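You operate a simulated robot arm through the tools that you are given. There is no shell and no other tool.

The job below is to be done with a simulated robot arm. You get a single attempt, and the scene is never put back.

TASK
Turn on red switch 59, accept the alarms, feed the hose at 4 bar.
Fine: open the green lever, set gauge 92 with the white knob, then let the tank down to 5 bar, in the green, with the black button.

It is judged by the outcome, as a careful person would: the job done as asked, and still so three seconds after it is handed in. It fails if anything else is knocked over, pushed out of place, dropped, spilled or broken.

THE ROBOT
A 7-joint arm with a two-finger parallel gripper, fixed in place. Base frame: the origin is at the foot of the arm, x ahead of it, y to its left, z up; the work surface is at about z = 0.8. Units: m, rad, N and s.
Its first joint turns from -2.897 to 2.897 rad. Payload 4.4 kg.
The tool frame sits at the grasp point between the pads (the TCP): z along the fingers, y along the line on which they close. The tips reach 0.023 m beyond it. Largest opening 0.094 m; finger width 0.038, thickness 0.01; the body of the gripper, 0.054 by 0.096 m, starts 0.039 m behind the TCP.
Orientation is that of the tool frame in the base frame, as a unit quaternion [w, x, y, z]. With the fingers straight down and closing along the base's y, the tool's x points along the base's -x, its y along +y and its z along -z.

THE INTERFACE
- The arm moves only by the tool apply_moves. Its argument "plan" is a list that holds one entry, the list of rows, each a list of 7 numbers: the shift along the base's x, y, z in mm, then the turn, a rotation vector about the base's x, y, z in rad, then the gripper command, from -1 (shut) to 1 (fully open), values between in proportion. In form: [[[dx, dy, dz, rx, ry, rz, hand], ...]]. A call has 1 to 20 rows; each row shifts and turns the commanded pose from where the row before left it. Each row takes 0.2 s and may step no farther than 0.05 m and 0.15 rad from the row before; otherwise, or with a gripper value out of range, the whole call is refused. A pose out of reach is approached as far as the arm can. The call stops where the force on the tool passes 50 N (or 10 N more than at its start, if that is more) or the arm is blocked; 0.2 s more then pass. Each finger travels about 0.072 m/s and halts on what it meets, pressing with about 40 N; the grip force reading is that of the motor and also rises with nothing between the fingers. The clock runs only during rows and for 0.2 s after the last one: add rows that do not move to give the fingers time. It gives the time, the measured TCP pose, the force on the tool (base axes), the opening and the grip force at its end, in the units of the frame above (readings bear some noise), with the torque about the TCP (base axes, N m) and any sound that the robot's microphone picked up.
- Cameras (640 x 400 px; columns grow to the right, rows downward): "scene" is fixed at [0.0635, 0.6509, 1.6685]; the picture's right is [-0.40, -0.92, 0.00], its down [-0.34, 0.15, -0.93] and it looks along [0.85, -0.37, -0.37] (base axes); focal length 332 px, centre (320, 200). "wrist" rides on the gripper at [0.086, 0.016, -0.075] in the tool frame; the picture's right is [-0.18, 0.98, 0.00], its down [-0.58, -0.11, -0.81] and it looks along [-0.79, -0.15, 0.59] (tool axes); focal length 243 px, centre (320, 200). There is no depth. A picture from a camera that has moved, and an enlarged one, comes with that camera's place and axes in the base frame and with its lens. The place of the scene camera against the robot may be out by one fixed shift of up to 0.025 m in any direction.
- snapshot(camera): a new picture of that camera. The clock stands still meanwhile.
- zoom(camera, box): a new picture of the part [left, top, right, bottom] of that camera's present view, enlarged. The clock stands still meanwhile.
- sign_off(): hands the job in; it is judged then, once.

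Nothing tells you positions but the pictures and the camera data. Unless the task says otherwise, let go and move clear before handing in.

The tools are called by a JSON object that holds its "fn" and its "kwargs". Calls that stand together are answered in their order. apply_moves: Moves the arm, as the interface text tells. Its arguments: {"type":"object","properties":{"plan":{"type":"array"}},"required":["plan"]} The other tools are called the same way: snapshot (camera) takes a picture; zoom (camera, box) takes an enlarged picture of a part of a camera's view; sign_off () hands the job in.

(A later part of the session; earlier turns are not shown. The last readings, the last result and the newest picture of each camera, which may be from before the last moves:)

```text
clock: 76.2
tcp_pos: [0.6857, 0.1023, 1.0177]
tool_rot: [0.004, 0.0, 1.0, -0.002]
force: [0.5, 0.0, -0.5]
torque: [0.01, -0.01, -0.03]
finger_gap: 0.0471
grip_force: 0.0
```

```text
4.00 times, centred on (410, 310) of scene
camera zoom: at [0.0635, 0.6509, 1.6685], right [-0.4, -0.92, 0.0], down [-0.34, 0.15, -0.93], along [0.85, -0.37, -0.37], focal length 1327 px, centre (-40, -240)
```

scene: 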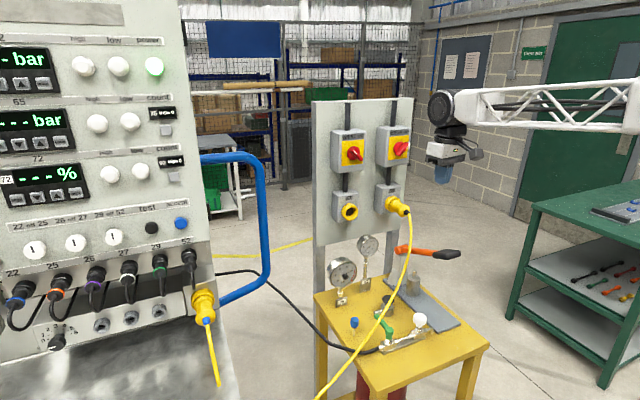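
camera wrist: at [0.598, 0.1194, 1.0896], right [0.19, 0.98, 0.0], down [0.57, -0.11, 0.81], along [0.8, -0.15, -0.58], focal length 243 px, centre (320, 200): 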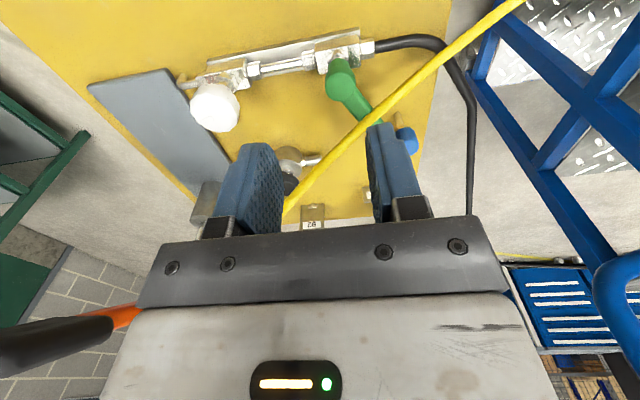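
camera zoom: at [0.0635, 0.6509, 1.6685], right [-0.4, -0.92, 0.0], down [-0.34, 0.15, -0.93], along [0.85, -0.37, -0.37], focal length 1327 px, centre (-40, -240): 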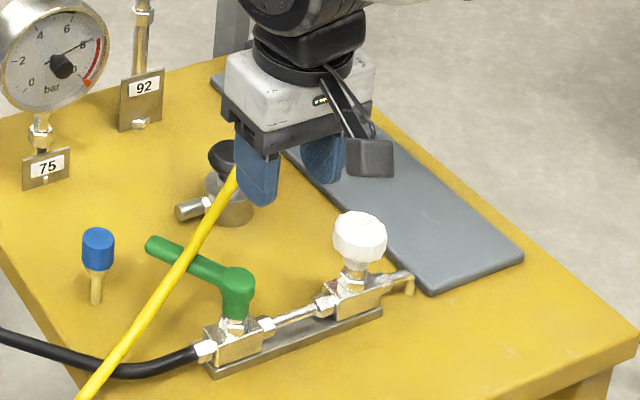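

{"fn": "zoom", "kwargs": {"camera": "wrist", "box": [280, 20, 440, 120]}}

{"fn": "zoom", "kwargs": {"camera": "wrist", "box": [160, 40, 320, 140]}}

{"fn": "zoom", "kwargs": {"camera": "scene", "box": [310, 225, 390, 275]}}

```text
4.00 times, centred on (360, 70) of wrist
camera zoom: at [0.598, 0.1194, 1.0896], right [0.19, 0.98, 0.0], down [0.57, -0.11, 0.81], along [0.8, -0.15, -0.58], focal length 970 px, centre (160, 720)
```

zoom: 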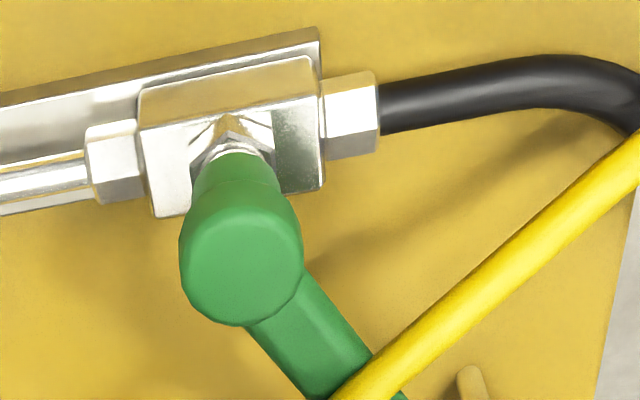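

```text
4.00 times, centred on (240, 90) of wrist
camera zoom: at [0.598, 0.1194, 1.0896], right [0.19, 0.98, 0.0], down [0.57, -0.11, 0.81], along [0.8, -0.15, -0.58], focal length 970 px, centre (640, 640)
```

zoom: 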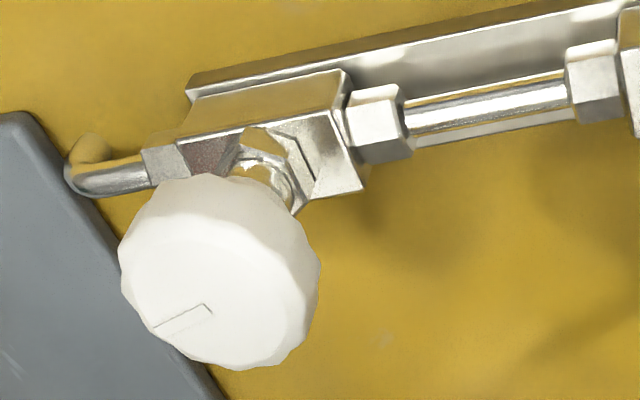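

```text
8.00 times, centred on (350, 250) of scene
camera zoom: at [0.0635, 0.6509, 1.6685], right [-0.4, -0.92, 0.0], down [-0.34, 0.15, -0.93], along [0.85, -0.37, -0.37], focal length 2654 px, centre (80, -200)
```

zoom: 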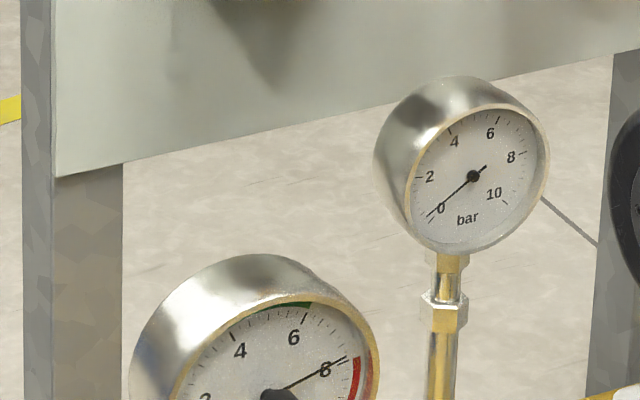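

The pivot head is at about (0.712, 0.1155), with its top at z≈0.887, and the lever is at about 27°. I'll yaw the fingers to straddle the bar and position above the head.

{"fn": "apply_moves", "kwargs": {"plan": [[[7, 3.5, 0, 0, 0, 0.1175, 0.0], [7, 3.5, 0, 0, 0, 0.1175, 0.0], [6, 3.2, 0, 0, 0, 0.1175, 0.0], [6.3, 3, -20, 0, 0, 0.1175, 0.0], [0, 0, -30, 0, 0, 0, 0.0], [0, 0, 0, 0, 0, 0, 0.0]]]}}

{"fn": "snapshot", "kwargs": {"camera": "wrist"}}

{"fn": "zoom", "kwargs": {"camera": "scene", "box": [330, 260, 490, 360]}}

```text
clock: 77.6
tcp_pos: [0.71, 0.1137, 0.967]
tool_rot: [0.006, -0.233, 0.973, -0.002]
force: [0.7, 0.2, 0.2]
torque: [0.0, -0.02, 0.04]
finger_gap: 0.047
grip_force: 0.1
```

```text
taken
camera wrist: at [0.6254, 0.0894, 1.0401], right [-0.28, 0.96, 0.0], down [0.56, 0.17, 0.81], along [0.78, 0.23, -0.58], focal length 243 px, centre (320, 200)
```

wrist: 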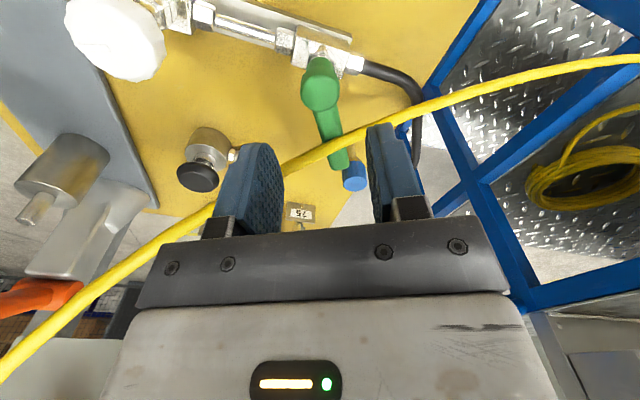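

```text
4.00 times, centred on (410, 310) of scene
camera zoom: at [0.0635, 0.6509, 1.6685], right [-0.4, -0.92, 0.0], down [-0.34, 0.15, -0.93], along [0.85, -0.37, -0.37], focal length 1327 px, centre (-40, -240)
```

zoom: 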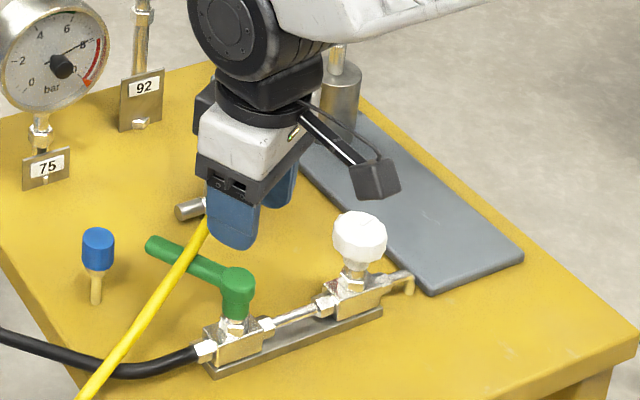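

{"fn": "apply_moves", "kwargs": {"plan": [[[0, 0, -25, 0, 0, 0, 0.0], [0, 0, -20, 0, 0, 0, 0.0], [0, 0, 0, 0, 0, 0, 0.0]]]}}

{"fn": "snapshot", "kwargs": {"camera": "wrist"}}

{"fn": "zoom", "kwargs": {"camera": "scene", "box": [330, 270, 450, 345]}}

```text
clock: 78.4
tcp_pos: [0.711, 0.1151, 0.9204]
tool_rot: [0.005, -0.232, 0.973, -0.001]
force: [-0.4, 0.2, -0.4]
torque: [-0.06, -0.04, -0.02]
finger_gap: 0.0468
grip_force: 0.1
```

```text
taken
camera wrist: at [0.6259, 0.0901, 0.9937], right [-0.28, 0.96, 0.0], down [0.56, 0.17, 0.81], along [0.78, 0.23, -0.58], focal length 243 px, centre (320, 200)
```

wrist: 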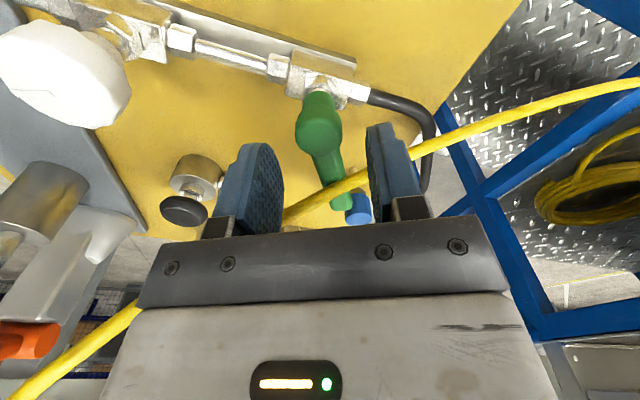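

```text
5.33 times, centred on (390, 308) of scene
camera zoom: at [0.0635, 0.6509, 1.6685], right [-0.4, -0.92, 0.0], down [-0.34, 0.15, -0.93], along [0.85, -0.37, -0.37], focal length 1770 px, centre (-53, -373)
```

zoom: 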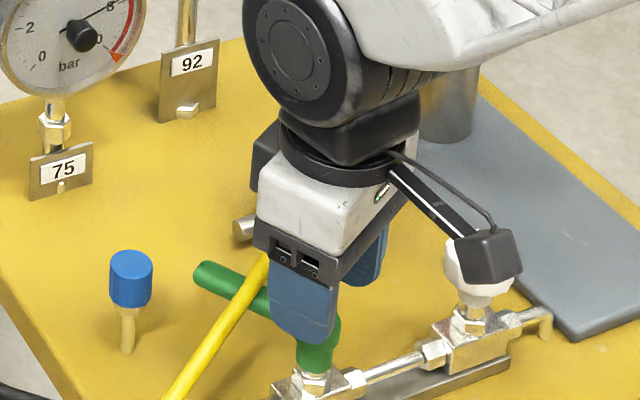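

{"fn": "apply_moves", "kwargs": {"plan": [[[0, 0, -14, 0, 0, 0, 0.0], [0, 0, -14, 0, 0, 0, 0.0], [0, 0, 0, 0, 0, 0, 0.0]]]}}

{"fn": "snapshot", "kwargs": {"camera": "wrist"}}

{"fn": "zoom", "kwargs": {"camera": "scene", "box": [330, 270, 450, 345]}}

```text
clock: 79.2
tcp_pos: [0.7109, 0.1154, 0.8932]
tool_rot: [0.005, -0.233, 0.973, -0.002]
force: [1.1, 0.2, 0.2]
torque: [0.02, 0.0, -0.01]
finger_gap: 0.0469
grip_force: 0.1
```

```text
taken
camera wrist: at [0.6259, 0.0908, 0.9661], right [-0.28, 0.96, 0.0], down [0.56, 0.17, 0.81], along [0.78, 0.23, -0.58], focal length 243 px, centre (320, 200)
```

wrist: 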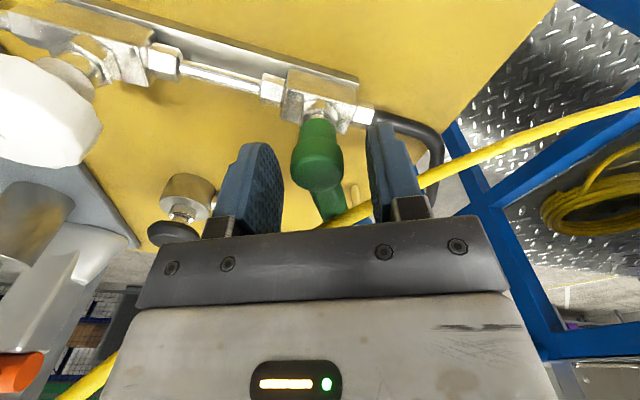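

```text
5.33 times, centred on (390, 308) of scene
camera zoom: at [0.0635, 0.6509, 1.6685], right [-0.4, -0.92, 0.0], down [-0.34, 0.15, -0.93], along [0.85, -0.37, -0.37], focal length 1770 px, centre (-53, -373)
```

zoom: 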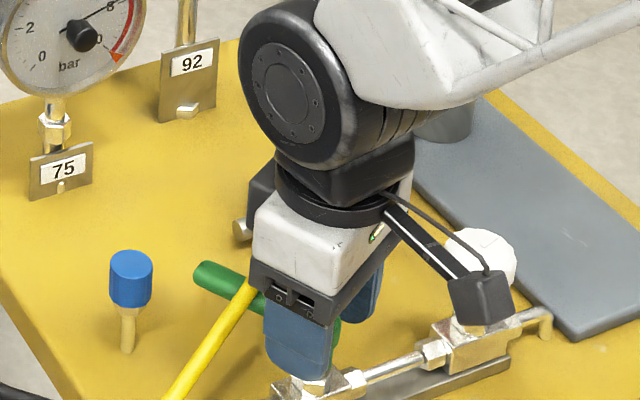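

{"fn": "apply_moves", "kwargs": {"plan": [[[0, 0, 0, 0, 0, 0, -0.3], [0, 0, 0, 0, 0, 0, -0.6], [0, 0, 0, 0, 0, 0, -0.6]]]}}

{"fn": "snapshot", "kwargs": {"camera": "wrist"}}

```text
clock: 80.0
tcp_pos: [0.7107, 0.1151, 0.8934]
tool_rot: [0.005, -0.231, 0.973, -0.001]
force: [12.6, -23.7, -3.9]
torque: [-0.39, -0.35, -0.08]
finger_gap: 0.0304
grip_force: 13.0
```

```text
taken
camera wrist: at [0.6261, 0.0902, 0.966], right [-0.28, 0.96, 0.0], down [0.56, 0.17, 0.81], along [0.78, 0.23, -0.58], focal length 243 px, centre (320, 200)
```

wrist: 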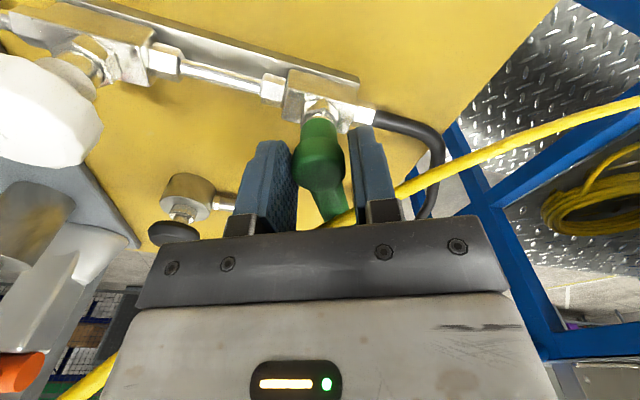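

{"fn": "apply_moves", "kwargs": {"plan": [[[0.6, -1.2, 0, 0, 0, 0, -0.6], [0, 0, 0, 0, 0, 0, -0.6]]]}}

```text
clock: 80.6
tcp_pos: [0.7112, 0.1139, 0.8924]
tool_rot: [0.005, -0.232, 0.973, -0.002]
force: [15.5, -16.3, -7.8]
torque: [-0.26, -0.23, 0.01]
finger_gap: 0.0287
grip_force: 11.2
```

{"fn": "apply_moves", "kwargs": {"plan": [[[0.8, -0.8, 0, 0, 0, 0, -0.7], [0.5, -0.5, 0, 0, 0, 0, -0.9], [0, 0, 0, 0, 0, 0, -0.9]]]}}

```text
clock: 81.4
tcp_pos: [0.7119, 0.1135, 0.8935]
tool_rot: [0.005, -0.232, 0.973, 0.0]
force: [-30.1, -3.7, 21.7]
torque: [-0.2, 0.85, 0.01]
finger_gap: 0.0275
grip_force: 44.8
```

{"fn": "apply_moves", "kwargs": {"plan": [[[-0.5, 0, 0, 0, 0, 0.1, -0.9], [0, 0, 0, 0, 0, 0.1, -0.9], [0, 0, 0, 0, 0, 0.1, -0.9]]]}}

{"fn": "snapshot", "kwargs": {"camera": "wrist"}}

{"fn": "zoom", "kwargs": {"camera": "scene", "box": [330, 270, 450, 345]}}

```text
clock: 82.2
tcp_pos: [0.7123, 0.1132, 0.8935]
tool_rot: [0.005, -0.375, 0.927, 0.0]
force: [4.8, -18.5, 9.3]
torque: [-0.21, -0.35, -0.12]
finger_gap: 0.0274
grip_force: 45.0
```

```text
taken
camera wrist: at [0.6382, 0.0639, 0.9662], right [-0.55, 0.83, 0.0], down [0.48, 0.32, 0.81], along [0.68, 0.45, -0.58], focal length 243 px, centre (320, 200)
```

wrist: 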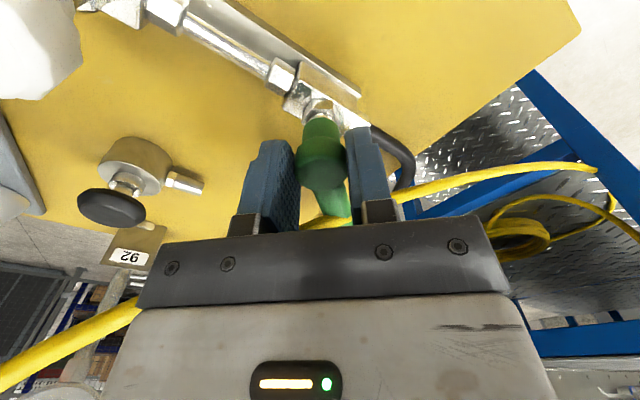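

```text
5.33 times, centred on (390, 308) of scene
camera zoom: at [0.0635, 0.6509, 1.6685], right [-0.4, -0.92, 0.0], down [-0.34, 0.15, -0.93], along [0.85, -0.37, -0.37], focal length 1770 px, centre (-53, -373)
```

zoom: 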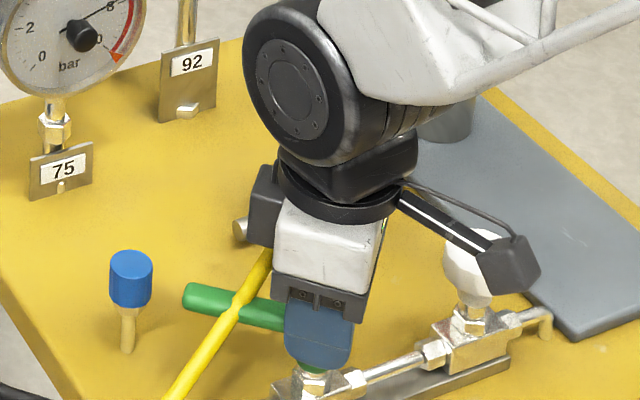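

The lever follows. Continuing the turn.

{"fn": "apply_moves", "kwargs": {"plan": [[[0, -0.5, 0, 0, 0, 0.1, -0.9], [0, 0, 0, 0, 0, 0.1, -0.9], [0, 0, 0, 0, 0, 0.1, -0.9]]]}}

{"fn": "snapshot", "kwargs": {"camera": "wrist"}}

{"fn": "zoom", "kwargs": {"camera": "scene", "box": [330, 270, 450, 345]}}

```text
clock: 83.0
tcp_pos: [0.7132, 0.1101, 0.8936]
tool_rot: [0.005, -0.51, 0.86, 0.001]
force: [42.4, -19.6, -16.6]
torque: [-0.46, -0.88, -0.24]
finger_gap: 0.0277
grip_force: 44.6
```

```text
taken
camera wrist: at [0.6567, 0.0435, 0.9662], right [-0.77, 0.63, 0.0], down [0.37, 0.45, 0.81], along [0.52, 0.63, -0.58], focal length 243 px, centre (320, 200)
```

wrist: 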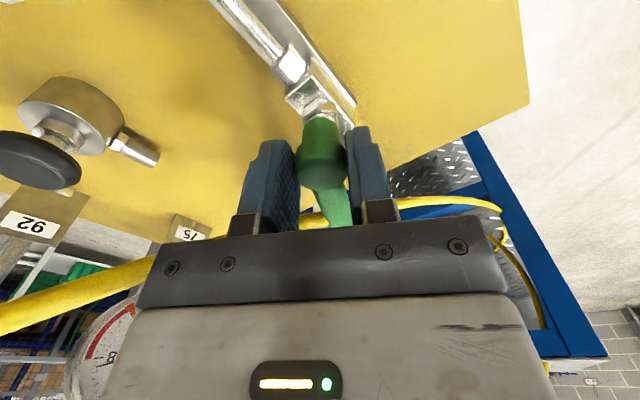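

```text
5.33 times, centred on (390, 308) of scene
camera zoom: at [0.0635, 0.6509, 1.6685], right [-0.4, -0.92, 0.0], down [-0.34, 0.15, -0.93], along [0.85, -0.37, -0.37], focal length 1770 px, centre (-53, -373)
```

zoom: 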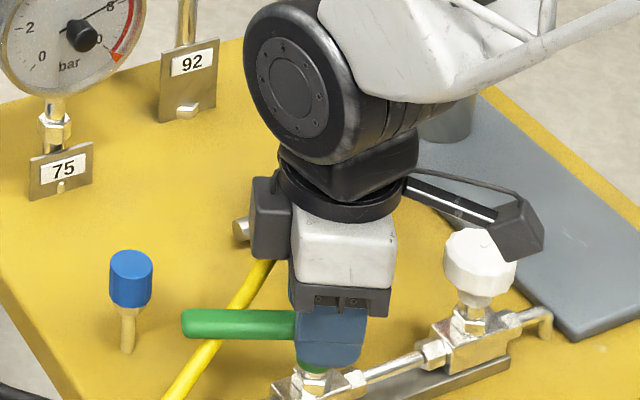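

The lever is at about 60–65°. I'll relieve the side load before the last part.

{"fn": "apply_moves", "kwargs": {"plan": [[[1.5, -1.5, 0, 0, 0, 0, -0.9], [0, 0, 0, 0, 0, 0, -0.9]]]}}

{"fn": "zoom", "kwargs": {"camera": "scene", "box": [340, 290, 420, 340]}}

```text
clock: 83.6
tcp_pos: [0.7122, 0.1119, 0.8926]
tool_rot: [0.005, -0.509, 0.861, 0.001]
force: [22.1, 11.5, -10.6]
torque: [0.43, -0.51, -0.04]
finger_gap: 0.0277
grip_force: 44.9
```

```text
8.00 times, centred on (380, 315) of scene
camera zoom: at [0.0635, 0.6509, 1.6685], right [-0.4, -0.92, 0.0], down [-0.34, 0.15, -0.93], along [0.85, -0.37, -0.37], focal length 2654 px, centre (-160, -720)
```

zoom: 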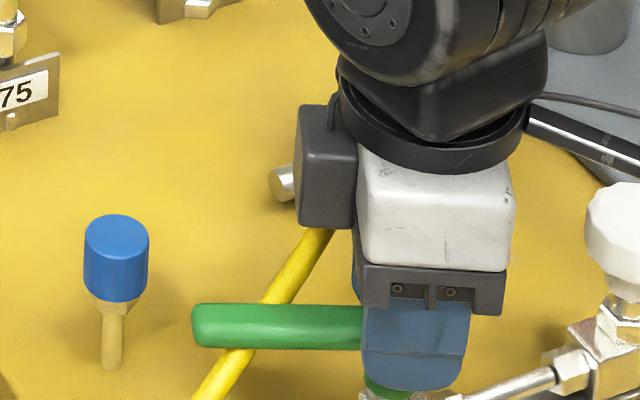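

{"fn": "zoom", "kwargs": {"camera": "wrist", "box": [240, 100, 440, 225]}}

{"fn": "snapshot", "kwargs": {"camera": "scene"}}

```text
3.20 times, centred on (340, 162) of wrist
camera zoom: at [0.6569, 0.0434, 0.9663], right [-0.77, 0.63, 0.0], down [0.37, 0.45, 0.81], along [0.52, 0.63, -0.58], focal length 776 px, centre (256, 320)
```

zoom: 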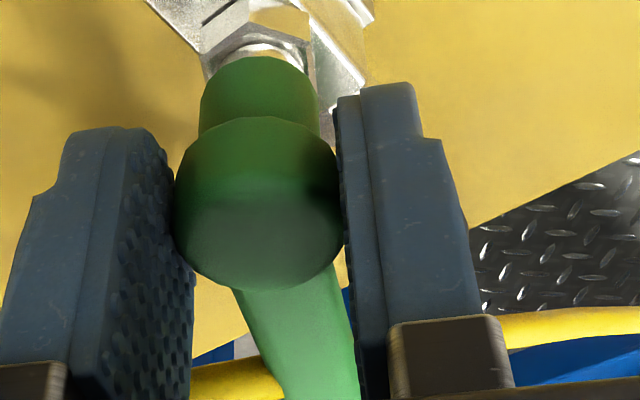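

```text
taken
```

scene: 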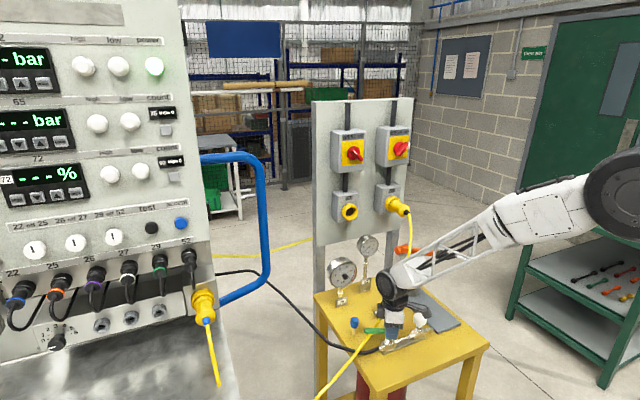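

{"fn": "apply_moves", "kwargs": {"plan": [[[1, 0.5, 0, 0, 0, 0.1, -0.9], [0, 0, 0, 0, 0, 0.1, -0.9]]]}}

{"fn": "zoom", "kwargs": {"camera": "scene", "box": [340, 290, 420, 340]}}

```text
clock: 84.2
tcp_pos: [0.7138, 0.1108, 0.8937]
tool_rot: [0.004, -0.593, 0.805, 0.002]
force: [2.3, 20.1, -5.6]
torque: [0.21, 0.06, -0.07]
finger_gap: 0.0273
grip_force: 45.5
```

```text
8.00 times, centred on (380, 315) of scene
camera zoom: at [0.0635, 0.6509, 1.6685], right [-0.4, -0.92, 0.0], down [-0.34, 0.15, -0.93], along [0.85, -0.37, -0.37], focal length 2654 px, centre (-160, -720)
```

zoom: 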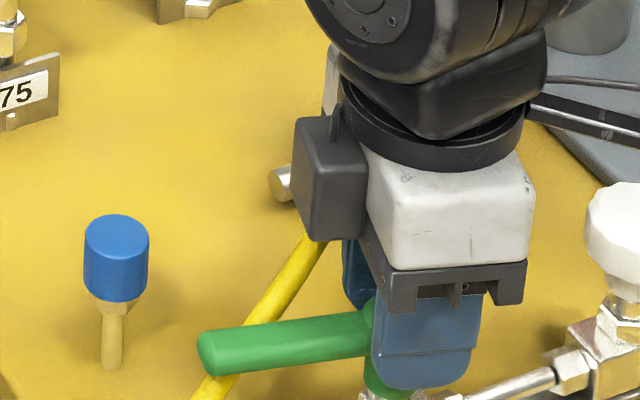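

{"fn": "apply_moves", "kwargs": {"plan": [[[0, 0.5, 0, 0, 0, 0.1, -0.9], [0, 0.5, 0, 0, 0, 0.1, -0.9], [0, 0, 0, 0, 0, 0.08, -0.9]]]}}

{"fn": "zoom", "kwargs": {"camera": "scene", "box": [340, 290, 420, 340]}}

{"fn": "snapshot", "kwargs": {"camera": "wrist"}}

```text
clock: 85.0
tcp_pos: [0.7153, 0.112, 0.8929]
tool_rot: [0.005, -0.7, 0.714, 0.002]
force: [9.2, -14.4, -5.4]
torque: [-0.28, -0.23, -0.4]
finger_gap: 0.0278
grip_force: 44.8
```

```text
8.00 times, centred on (380, 315) of scene
camera zoom: at [0.0635, 0.6509, 1.6685], right [-0.4, -0.92, 0.0], down [-0.34, 0.15, -0.93], along [0.85, -0.37, -0.37], focal length 2654 px, centre (-160, -720)
```

zoom: 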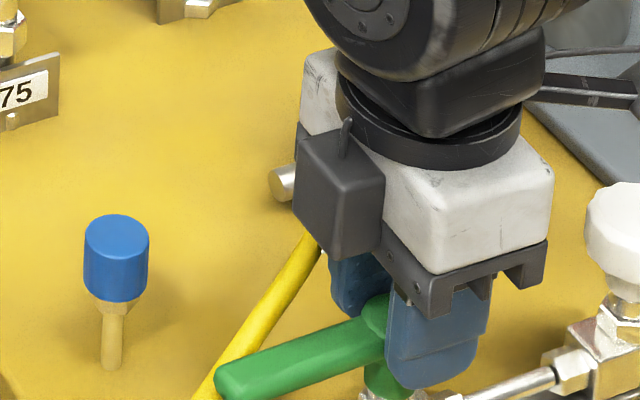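

```text
taken
camera wrist: at [0.6965, 0.0251, 0.9663], right [-0.98, 0.21, 0.0], down [0.12, 0.57, 0.81], along [0.17, 0.79, -0.58], focal length 243 px, centre (320, 200)
```

wrist: 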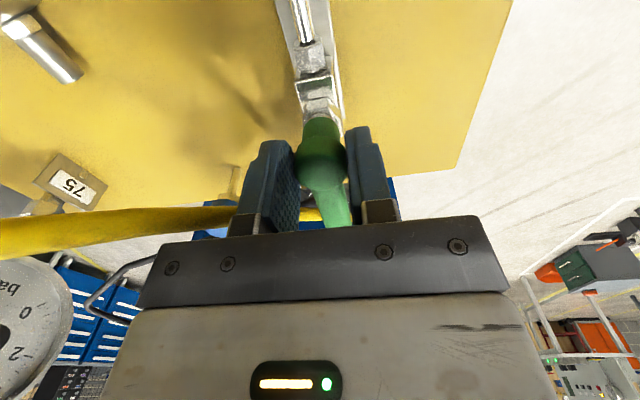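

{"fn": "apply_moves", "kwargs": {"plan": [[[0, 0, 0, 0, 0, 0.07, -0.9], [0, 0, 0, 0, 0, 0.07, -0.9], [0, 0, 0, 0, 0, 0, -0.9]]]}}

{"fn": "zoom", "kwargs": {"camera": "scene", "box": [340, 290, 420, 340]}}

{"fn": "snapshot", "kwargs": {"camera": "wrist"}}

{"fn": "zoom", "kwargs": {"camera": "scene", "box": [310, 225, 390, 275]}}

```text
clock: 85.8
tcp_pos: [0.7155, 0.112, 0.8926]
tool_rot: [-0.006, 0.748, -0.664, -0.002]
force: [32.7, -5.9, -19.6]
torque: [0.05, -0.59, -0.09]
finger_gap: 0.0279
grip_force: 44.7
```

```text
8.00 times, centred on (380, 315) of scene
camera zoom: at [0.0635, 0.6509, 1.6685], right [-0.4, -0.92, 0.0], down [-0.34, 0.15, -0.93], along [0.85, -0.37, -0.37], focal length 2654 px, centre (-160, -720)
```

zoom: 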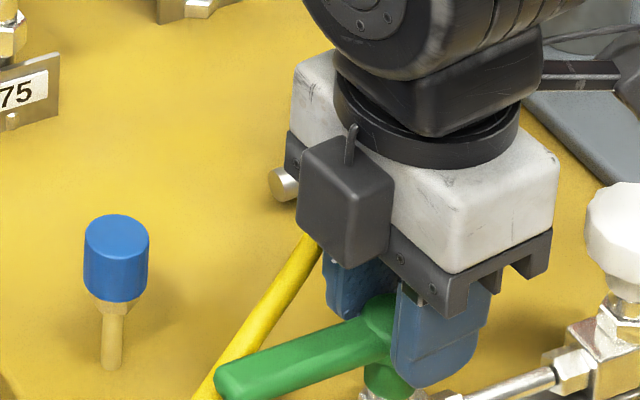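

```text
taken
camera wrist: at [0.7091, 0.0241, 0.9667], right [-1.0, 0.07, 0.0], down [0.04, 0.58, 0.81], along [0.06, 0.81, -0.58], focal length 243 px, centre (320, 200)
```

wrist: 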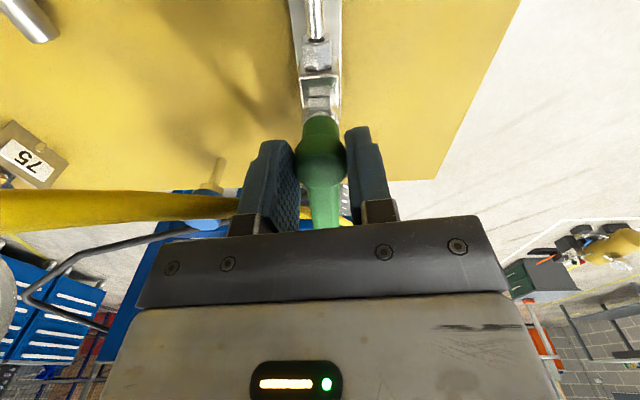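

```text
8.00 times, centred on (350, 250) of scene
camera zoom: at [0.0635, 0.6509, 1.6685], right [-0.4, -0.92, 0.0], down [-0.34, 0.15, -0.93], along [0.85, -0.37, -0.37], focal length 2654 px, centre (80, -200)
```

zoom: 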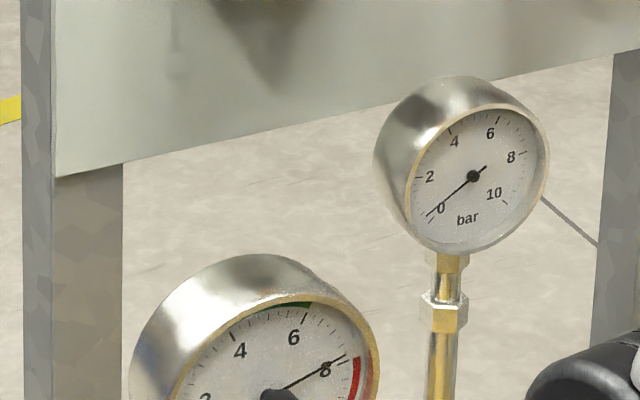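

The lever has reached its stop, parallel with the pipe. I'll open the fingers just enough to clear the head and lift straight up.

{"fn": "apply_moves", "kwargs": {"plan": [[[0, 0, 0, 0, 0, 0, -0.28], [0, 0, 0, 0, 0, 0, -0.28], [-1, 0, 10, 0, 0, 0, -0.28], [-1, 0, 20, 0, 0, 0, -0.28], [0, 0, 35, 0, 0, 0, -0.28], [0, 0, 40, 0, 0, 0, 0], [0, 0, 40, 0, 0, 0, 0]]]}}

{"fn": "zoom", "kwargs": {"camera": "scene", "box": [330, 260, 490, 360]}}

{"fn": "snapshot", "kwargs": {"camera": "wrist"}}

```text
clock: 87.4
tcp_pos: [0.7143, 0.1126, 1.0377]
tool_rot: [-0.005, 0.747, -0.664, -0.001]
force: [0.0, 0.0, -0.1]
torque: [0.01, 0.0, 0.02]
finger_gap: 0.0472
grip_force: 0.1
```

```text
4.00 times, centred on (410, 310) of scene
camera zoom: at [0.0635, 0.6509, 1.6685], right [-0.4, -0.92, 0.0], down [-0.34, 0.15, -0.93], along [0.85, -0.37, -0.37], focal length 1327 px, centre (-40, -240)
```

zoom: 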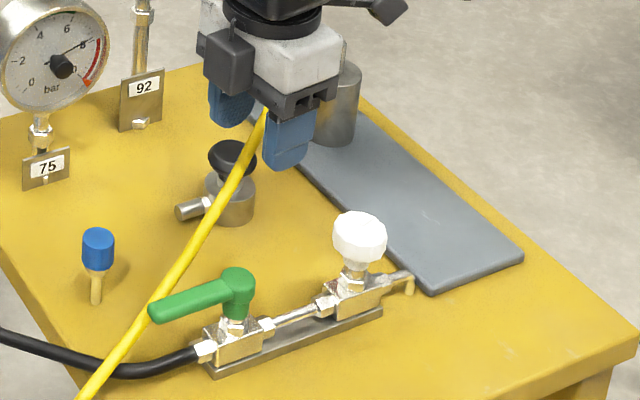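

```text
taken
camera wrist: at [0.7077, 0.0232, 1.1113], right [-1.0, 0.07, 0.0], down [0.04, 0.58, 0.81], along [0.06, 0.81, -0.58], focal length 243 px, centre (320, 200)
```

wrist: 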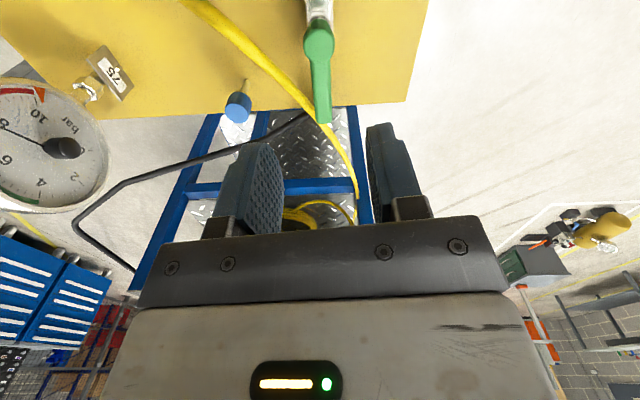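

The lever is now open, lying along the pipe. Next is the white knob at about (0.711, -0.002), spanning z≈0.87–0.896. I'll move over it with the fingers opened across it.

{"fn": "apply_moves", "kwargs": {"plan": [[[-1, -40, 0, 0, 0, 0, 0.4], [-1, -40, 0, 0, 0, 0, 0.4], [-1, -34, 0, 0, 0, 0, 0.4], [0, 0, -30, 0, 0, 0, 0.4], [0, 0, -30, 0, 0, 0, 0.4], [0, 0, 0, 0, 0, 0, 0.4]]]}}

{"fn": "snapshot", "kwargs": {"camera": "wrist"}}

{"fn": "zoom", "kwargs": {"camera": "scene", "box": [330, 260, 490, 360]}}

```text
clock: 88.8
tcp_pos: [0.7074, -0.002, 0.9778]
tool_rot: [-0.005, 0.748, -0.664, -0.002]
force: [-0.3, -0.9, 0.1]
torque: [-0.02, -0.01, 0.03]
finger_gap: 0.066
grip_force: 0.0
```

```text
taken
camera wrist: at [0.701, -0.091, 1.0504], right [-1.0, 0.07, 0.0], down [0.04, 0.58, 0.81], along [0.06, 0.81, -0.58], focal length 243 px, centre (320, 200)
```

wrist: 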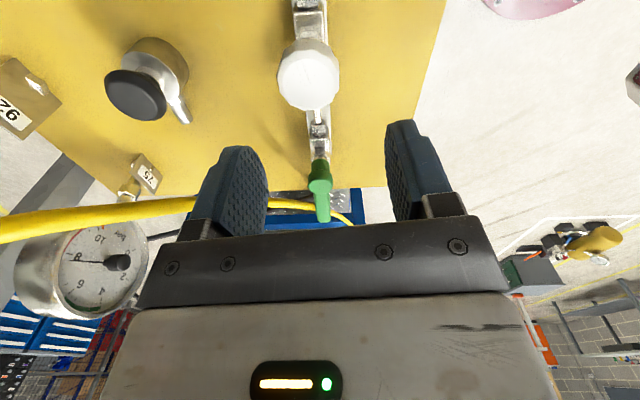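

```text
4.00 times, centred on (410, 310) of scene
camera zoom: at [0.0635, 0.6509, 1.6685], right [-0.4, -0.92, 0.0], down [-0.34, 0.15, -0.93], along [0.85, -0.37, -0.37], focal length 1327 px, centre (-40, -240)
```

zoom: 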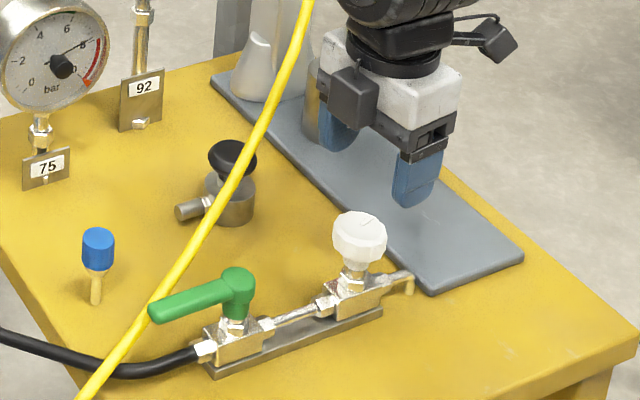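

{"fn": "zoom", "kwargs": {"camera": "wrist", "box": [240, 20, 400, 120]}}

```text
4.00 times, centred on (320, 70) of wrist
camera zoom: at [0.701, -0.091, 1.0504], right [-1.0, 0.07, 0.0], down [0.04, 0.58, 0.81], along [0.06, 0.81, -0.58], focal length 970 px, centre (320, 720)
```

zoom: 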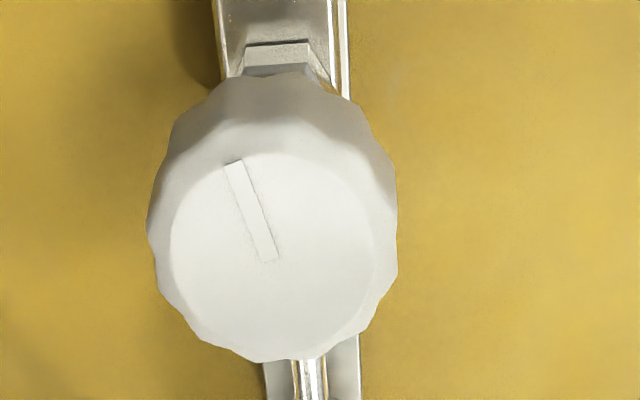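

{"fn": "apply_moves", "kwargs": {"plan": [[[5.5, -3, -25, 0, 0, 0, 0.4], [0, 0, -25, 0, 0, 0, 0.4], [0, 0, -25, 0, 0, 0, 0.4], [0, 0, -8, 0, 0, 0, 0.4], [0, 0, 0, 0, 0, 0, 0.4]]]}}

{"fn": "snapshot", "kwargs": {"camera": "wrist"}}

{"fn": "zoom", "kwargs": {"camera": "scene", "box": [330, 260, 490, 360]}}

```text
clock: 90.0
tcp_pos: [0.7135, -0.006, 0.8948]
tool_rot: [-0.005, 0.747, -0.665, -0.002]
force: [-0.9, 0.6, -0.1]
torque: [-0.01, -0.01, 0.0]
finger_gap: 0.0657
grip_force: 0.0
```

```text
taken
camera wrist: at [0.7073, -0.0942, 0.9678], right [-1.0, 0.07, 0.0], down [0.04, 0.58, 0.81], along [0.06, 0.81, -0.58], focal length 243 px, centre (320, 200)
```

wrist: 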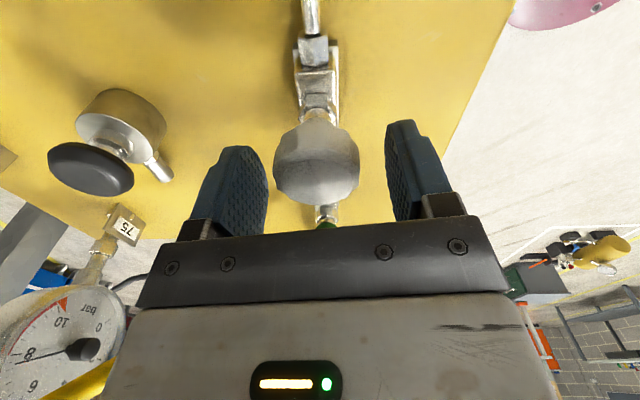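

```text
4.00 times, centred on (410, 310) of scene
camera zoom: at [0.0635, 0.6509, 1.6685], right [-0.4, -0.92, 0.0], down [-0.34, 0.15, -0.93], along [0.85, -0.37, -0.37], focal length 1327 px, centre (-40, -240)
```

zoom: 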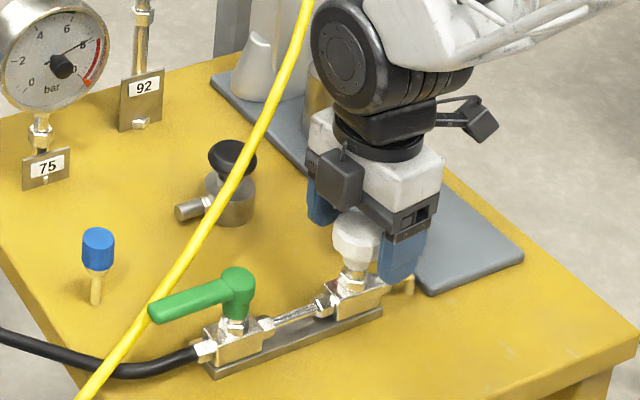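

The knob is centred between the fingers. I'll close on it.

{"fn": "apply_moves", "kwargs": {"plan": [[[0, 0, 0, 0, 0, 0, 0.0], [0, 0, 0, 0, 0, 0, -0.4], [0, 0, 0, 0, 0, 0, -0.6], [0, 0, 0, 0, 0, 0, -0.6]]]}}

{"fn": "zoom", "kwargs": {"camera": "scene", "box": [310, 225, 390, 275]}}

```text
clock: 91.0
tcp_pos: [0.7153, -0.0054, 0.8941]
tool_rot: [-0.006, 0.747, -0.665, -0.001]
force: [9.8, 1.1, -10.5]
torque: [0.01, -0.56, 0.0]
finger_gap: 0.0413
grip_force: 44.7
stopped in row 4: the force on the tool passed its limit at 51 N (the readings are from after the stop); the commanded pose is now the measured one
```

```text
8.00 times, centred on (350, 250) of scene
camera zoom: at [0.0635, 0.6509, 1.6685], right [-0.4, -0.92, 0.0], down [-0.34, 0.15, -0.93], along [0.85, -0.37, -0.37], focal length 2654 px, centre (80, -200)
```

zoom: 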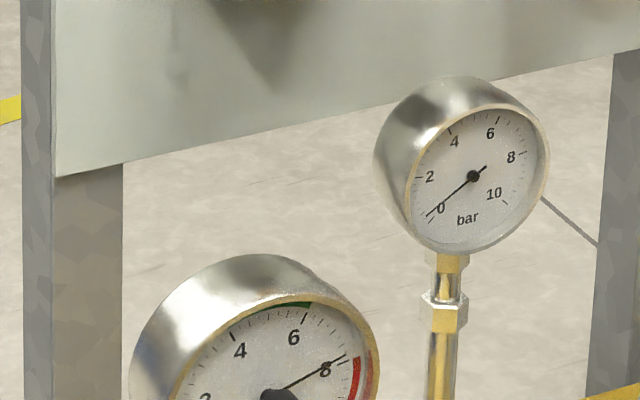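

Gripped. I'll turn clockwise in small increments and watch gauge 92.

{"fn": "apply_moves", "kwargs": {"plan": [[[0, 0, 0, 0, 0, -0.1, -0.6], [0, 0, 0, 0, 0, -0.1, -0.6], [0, 0, 0, 0, 0, -0.1, -0.6]]]}}

{"fn": "zoom", "kwargs": {"camera": "scene", "box": [310, 225, 390, 275]}}

{"fn": "zoom", "kwargs": {"camera": "wrist", "box": [240, 100, 400, 200]}}

```text
clock: 91.8
tcp_pos: [0.715, -0.0057, 0.8962]
tool_rot: [0.007, -0.639, 0.769, 0.0]
force: [13.9, 2.5, -4.9]
torque: [-0.03, -0.17, 0.98]
finger_gap: 0.0411
grip_force: 44.7
```

```text
8.00 times, centred on (350, 250) of scene
camera zoom: at [0.0635, 0.6509, 1.6685], right [-0.4, -0.92, 0.0], down [-0.34, 0.15, -0.93], along [0.85, -0.37, -0.37], focal length 2654 px, centre (80, -200)
```

zoom: 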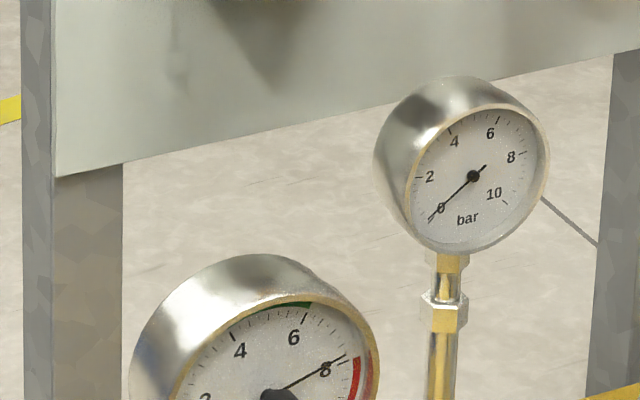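

```text
4.00 times, centred on (320, 150) of wrist
camera zoom: at [0.6824, -0.0881, 0.9687], right [-0.93, 0.36, -0.01], down [0.2, 0.55, 0.81], along [0.3, 0.76, -0.58], focal length 970 px, centre (320, 400)
```

zoom: 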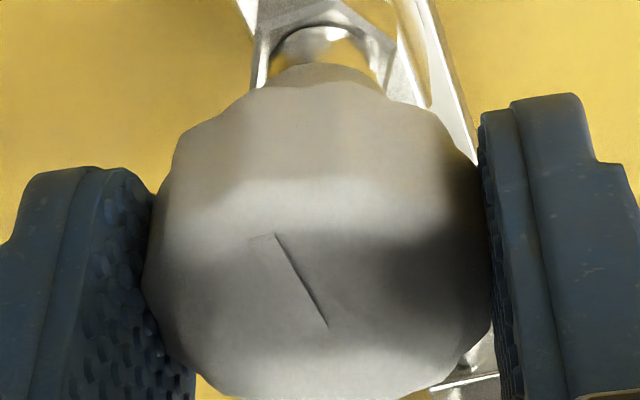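

The knob resists clockwise with about 1 Nm, and the gauge stays at 0. I'll try counter-clockwise.

{"fn": "apply_moves", "kwargs": {"plan": [[[0, 0, 0, 0, 0, 0.1, -0.6], [0, 0, 0, 0, 0, 0.1, -0.6], [0, 0, 0, 0, 0, 0.1, -0.6], [0, 0, 0, 0, 0, 0.1, -0.6], [0, 0, 0, 0, 0, 0.1, -0.6]]]}}

{"fn": "zoom", "kwargs": {"camera": "scene", "box": [310, 225, 390, 275]}}

{"fn": "zoom", "kwargs": {"camera": "wrist", "box": [240, 100, 400, 200]}}

```text
clock: 93.0
tcp_pos: [0.7151, -0.0057, 0.8957]
tool_rot: [-0.006, 0.811, -0.586, -0.001]
force: [20.2, -14.2, -2.7]
torque: [-0.35, -0.49, -0.06]
finger_gap: 0.0412
grip_force: 45.0
```

```text
8.00 times, centred on (350, 250) of scene
camera zoom: at [0.0635, 0.6509, 1.6685], right [-0.4, -0.92, 0.0], down [-0.34, 0.15, -0.93], along [0.85, -0.37, -0.37], focal length 2654 px, centre (80, -200)
```

zoom: 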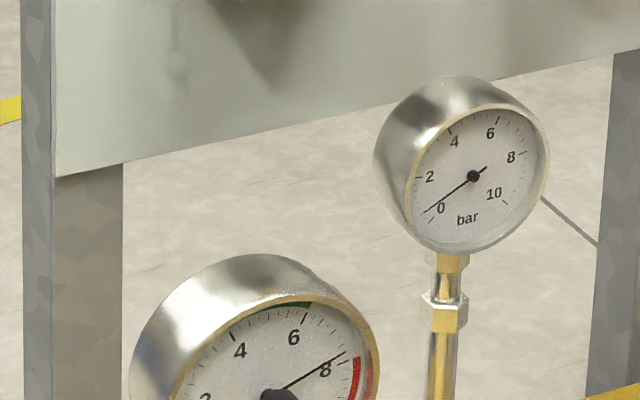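

```text
4.00 times, centred on (320, 150) of wrist
camera zoom: at [0.7265, -0.0936, 0.9688], right [-0.99, -0.13, -0.01], down [-0.08, 0.58, 0.81], along [-0.1, 0.81, -0.58], focal length 970 px, centre (320, 400)
```

zoom: 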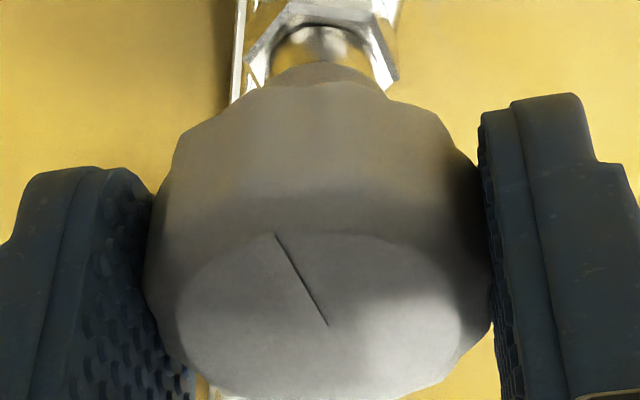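

Counter-clockwise raises gauge 92, now about 0.6 bar. I'm near the wrist's end in that direction, so I'll release, lift, wind the wrist back, and regrip for a long counter-clockwise stroke.

{"fn": "apply_moves", "kwargs": {"plan": [[[0, 0, 0, 0, 0, 0, 0.4], [0, 0, 0, 0, 0, 0, 0.4], [0, 0, 0, 0, 0, 0, 0.4], [0, 0, 25, 0, 0, 0, 0.4], [0, 0, 25, 0, 0, 0, 0.4], [0, 0, 0, 0, 0, -0.143, 0.4], [0, 0, 0, 0, 0, -0.143, 0.4], [0, 0, 0, 0, 0, -0.143, 0.4], [0, 0, 0, 0, 0, -0.143, 0.4], [0, 0, 0, 0, 0, -0.143, 0.4], [0, 0, 0, 0, 0, -0.143, 0.4], [0, 0, 0, 0, 0, -0.143, 0.4], [0, 0, 0, 0, 0, -0.143, 0.4], [0, 0, 0, 0, 0, -0.143, 0.4], [0, 0, 0, 0, 0, -0.143, 0.4], [0, 0, 0, 0, 0, -0.143, 0.4], [0, 0, 0, 0, 0, -0.143, 0.4]]]}}

{"fn": "apply_moves", "kwargs": {"plan": [[[0, 0, 0, 0, 0, -0.143, 0.4], [0, 0, 0, 0, 0, -0.143, 0.4], [0, 0, 0, 0, 0, -0.143, 0.4], [0, 0, 0, 0, 0, -0.143, 0.4], [0, 0, 0, 0, 0, -0.143, 0.4], [0, 0, 0, 0, 0, -0.143, 0.4], [0, 0, 0, 0, 0, -0.143, 0.4], [0, 0, 0, 0, 0, -0.143, 0.4], [0, 0, 0, 0, 0, -0.143, 0.4], [0, 0, 0, 0, 0, -0.143, 0.4], [0, 0, 0, 0, 0, -0.143, 0.4], [0, 0, 0, 0, 0, 0, 0.4]]]}}

{"fn": "snapshot", "kwargs": {"camera": "wrist"}}

{"fn": "snapshot", "kwargs": {"camera": "scene"}}

{"fn": "zoom", "kwargs": {"camera": "scene", "box": [310, 225, 390, 275]}}

```text
clock: 96.6
tcp_pos: [0.715, -0.006, 0.9456]
tool_rot: [0.005, -0.086, 0.996, -0.003]
force: [0.6, 0.3, -0.2]
torque: [0.0, -0.01, 0.01]
finger_gap: 0.0657
grip_force: 0.1
```

```text
clock: 99.2
tcp_pos: [0.7148, -0.0065, 0.946]
tool_rot: [0.001, 0.644, 0.765, -0.006]
force: [0.3, 0.1, -0.5]
torque: [-0.01, 0.0, 0.05]
finger_gap: 0.0658
grip_force: 0.1
```

```text
taken
camera wrist: at [0.7161, 0.0834, 1.0185], right [1.0, -0.01, -0.01], down [0.0, -0.58, 0.81], along [-0.02, -0.81, -0.58], focal length 243 px, centre (320, 200)
```

wrist: 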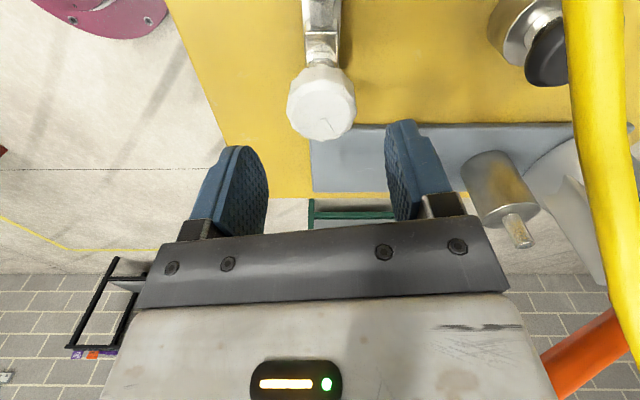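

```text
taken
```

scene: 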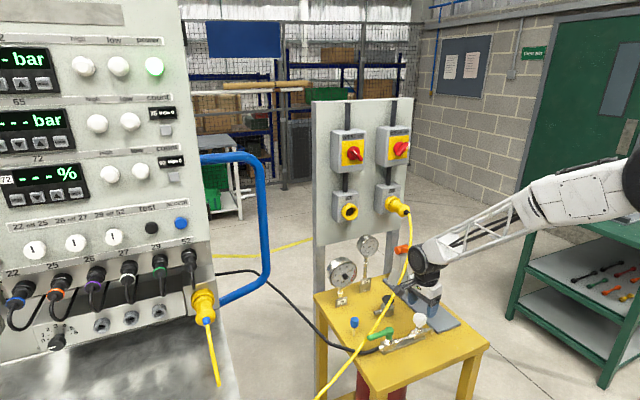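

```text
8.00 times, centred on (350, 250) of scene
camera zoom: at [0.0635, 0.6509, 1.6685], right [-0.4, -0.92, 0.0], down [-0.34, 0.15, -0.93], along [0.85, -0.37, -0.37], focal length 2654 px, centre (80, -200)
```

zoom: 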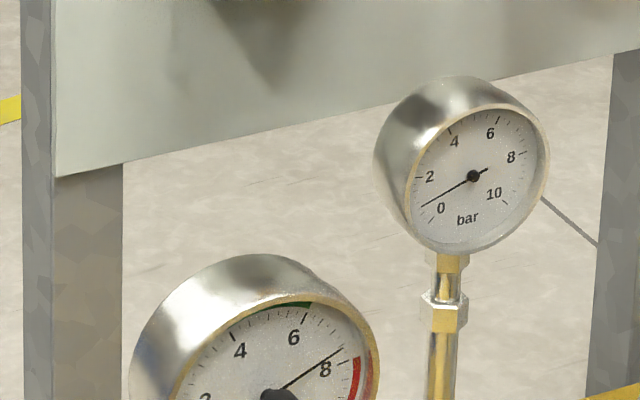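

Gauge 92 settled near 0.9 bar. I'll go down and regrip, then make the counter-clockwise stroke in stages.

{"fn": "apply_moves", "kwargs": {"plan": [[[0, 0.5, -25, 0, 0, 0, 0.4], [0, 0, -25, 0, 0, 0, 0.4], [0, 0, 0, 0, 0, 0, 0.0], [0, 0, 0, 0, 0, 0, -0.3], [0, 0, 0, 0, 0, 0, -0.6], [0, 0, 0, 0, 0, 0, -0.6]]]}}

{"fn": "zoom", "kwargs": {"camera": "wrist", "box": [240, 100, 400, 200]}}

```text
clock: 100.6
tcp_pos: [0.7163, -0.0065, 0.8945]
tool_rot: [0.0, 0.644, 0.765, -0.005]
force: [-23.5, -4.2, 4.0]
torque: [-0.16, 0.44, 0.0]
finger_gap: 0.0418
grip_force: 45.1
```

```text
4.00 times, centred on (320, 150) of wrist
camera zoom: at [0.7171, 0.0834, 0.9671], right [1.0, -0.01, -0.01], down [0.0, -0.58, 0.81], along [-0.02, -0.81, -0.58], focal length 970 px, centre (320, 400)
```

zoom: 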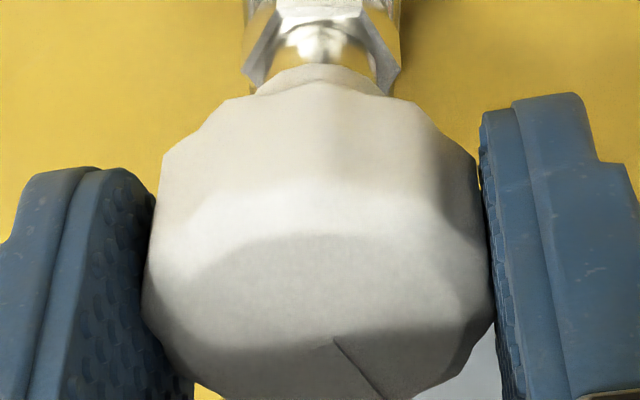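

{"fn": "apply_moves", "kwargs": {"plan": [[[-1, 0, 0, 0, 0, 0.1, -0.6], [0, 0, 0, 0, 0, 0.1, -0.6], [0, 0, 0, 0, 0, 0.1, -0.6], [0, 0, 0, 0, 0, 0.1, -0.6], [0, 0, 0, 0, 0, 0.1, -0.6], [0, 0, 0, 0, 0, 0.1, -0.6], [0, 0, 0, 0, 0, 0, -0.6], [0, 0, 0, 0, 0, 0, -0.6], [0, 0, 0, 0, 0, 0, -0.6], [0, 0, 0, 0, 0, 0, -0.6]]]}}

{"fn": "zoom", "kwargs": {"camera": "scene", "box": [310, 225, 390, 275]}}

{"fn": "zoom", "kwargs": {"camera": "wrist", "box": [240, 100, 400, 200]}}

```text
clock: 101.5
tcp_pos: [0.7148, -0.0056, 0.8949]
tool_rot: [0.003, 0.528, 0.849, -0.005]
force: [10.1, 3.3, -6.6]
torque: [0.19, -0.37, 0.0]
finger_gap: 0.0413
grip_force: 44.9
stopped in row 4: the force on the tool passed its limit at 51 N (the readings are from after the stop); the commanded pose is now the measured one
```

```text
8.00 times, centred on (350, 250) of scene
camera zoom: at [0.0635, 0.6509, 1.6685], right [-0.4, -0.92, 0.0], down [-0.34, 0.15, -0.93], along [0.85, -0.37, -0.37], focal length 2654 px, centre (80, -200)
```

zoom: 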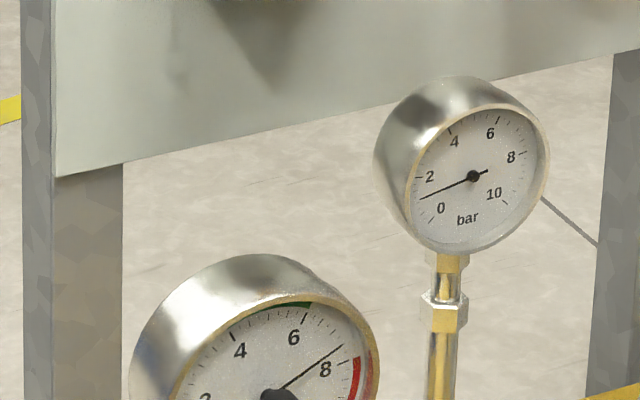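

```text
4.00 times, centred on (320, 150) of wrist
camera zoom: at [0.6915, 0.0806, 0.968], right [0.96, 0.27, 0.0], down [0.16, -0.56, 0.81], along [0.22, -0.78, -0.58], focal length 970 px, centre (320, 400)
```

zoom: 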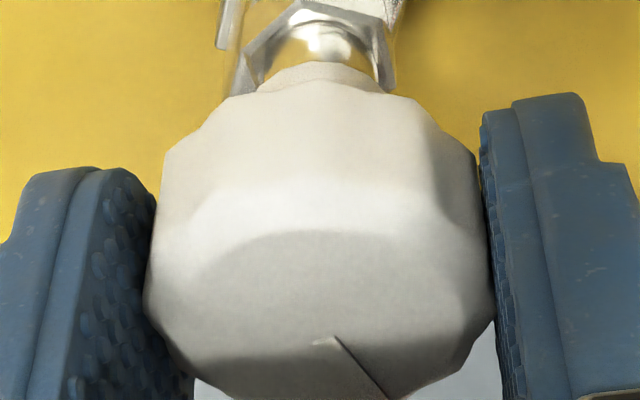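

Gauge 92 is at about 1.3 and rising. Continuing in short strokes.

{"fn": "apply_moves", "kwargs": {"plan": [[[0, 0, 0, 0, 0, 0.1, -0.6], [0, 0, 0, 0, 0, 0.1, -0.6], [0, 0, 0, 0, 0, 0.1, -0.6], [0, 0, 0, 0, 0, 0.1, -0.6], [0, 0, 0, 0, 0, 0.1, -0.6], [0, 0, 0, 0, 0, 0, -0.6], [0, 0, 0, 0, 0, 0, -0.6]]]}}

{"fn": "zoom", "kwargs": {"camera": "scene", "box": [310, 225, 390, 275]}}

```text
clock: 103.1
tcp_pos: [0.7156, -0.0057, 0.8946]
tool_rot: [0.004, 0.301, 0.953, -0.004]
force: [20.0, -5.6, -2.5]
torque: [-0.17, -0.41, 0.0]
finger_gap: 0.0414
grip_force: 44.7
```

```text
8.00 times, centred on (350, 250) of scene
camera zoom: at [0.0635, 0.6509, 1.6685], right [-0.4, -0.92, 0.0], down [-0.34, 0.15, -0.93], along [0.85, -0.37, -0.37], focal length 2654 px, centre (80, -200)
```

zoom: 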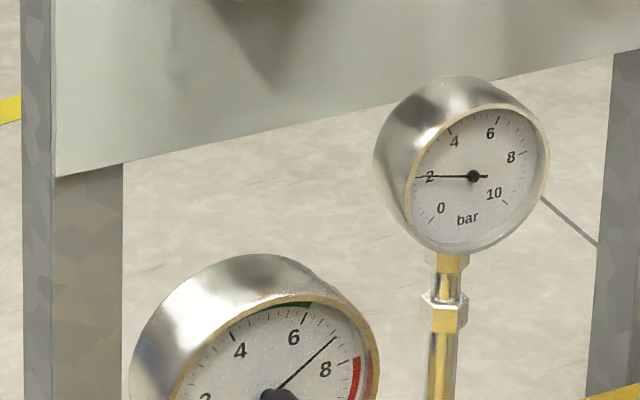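

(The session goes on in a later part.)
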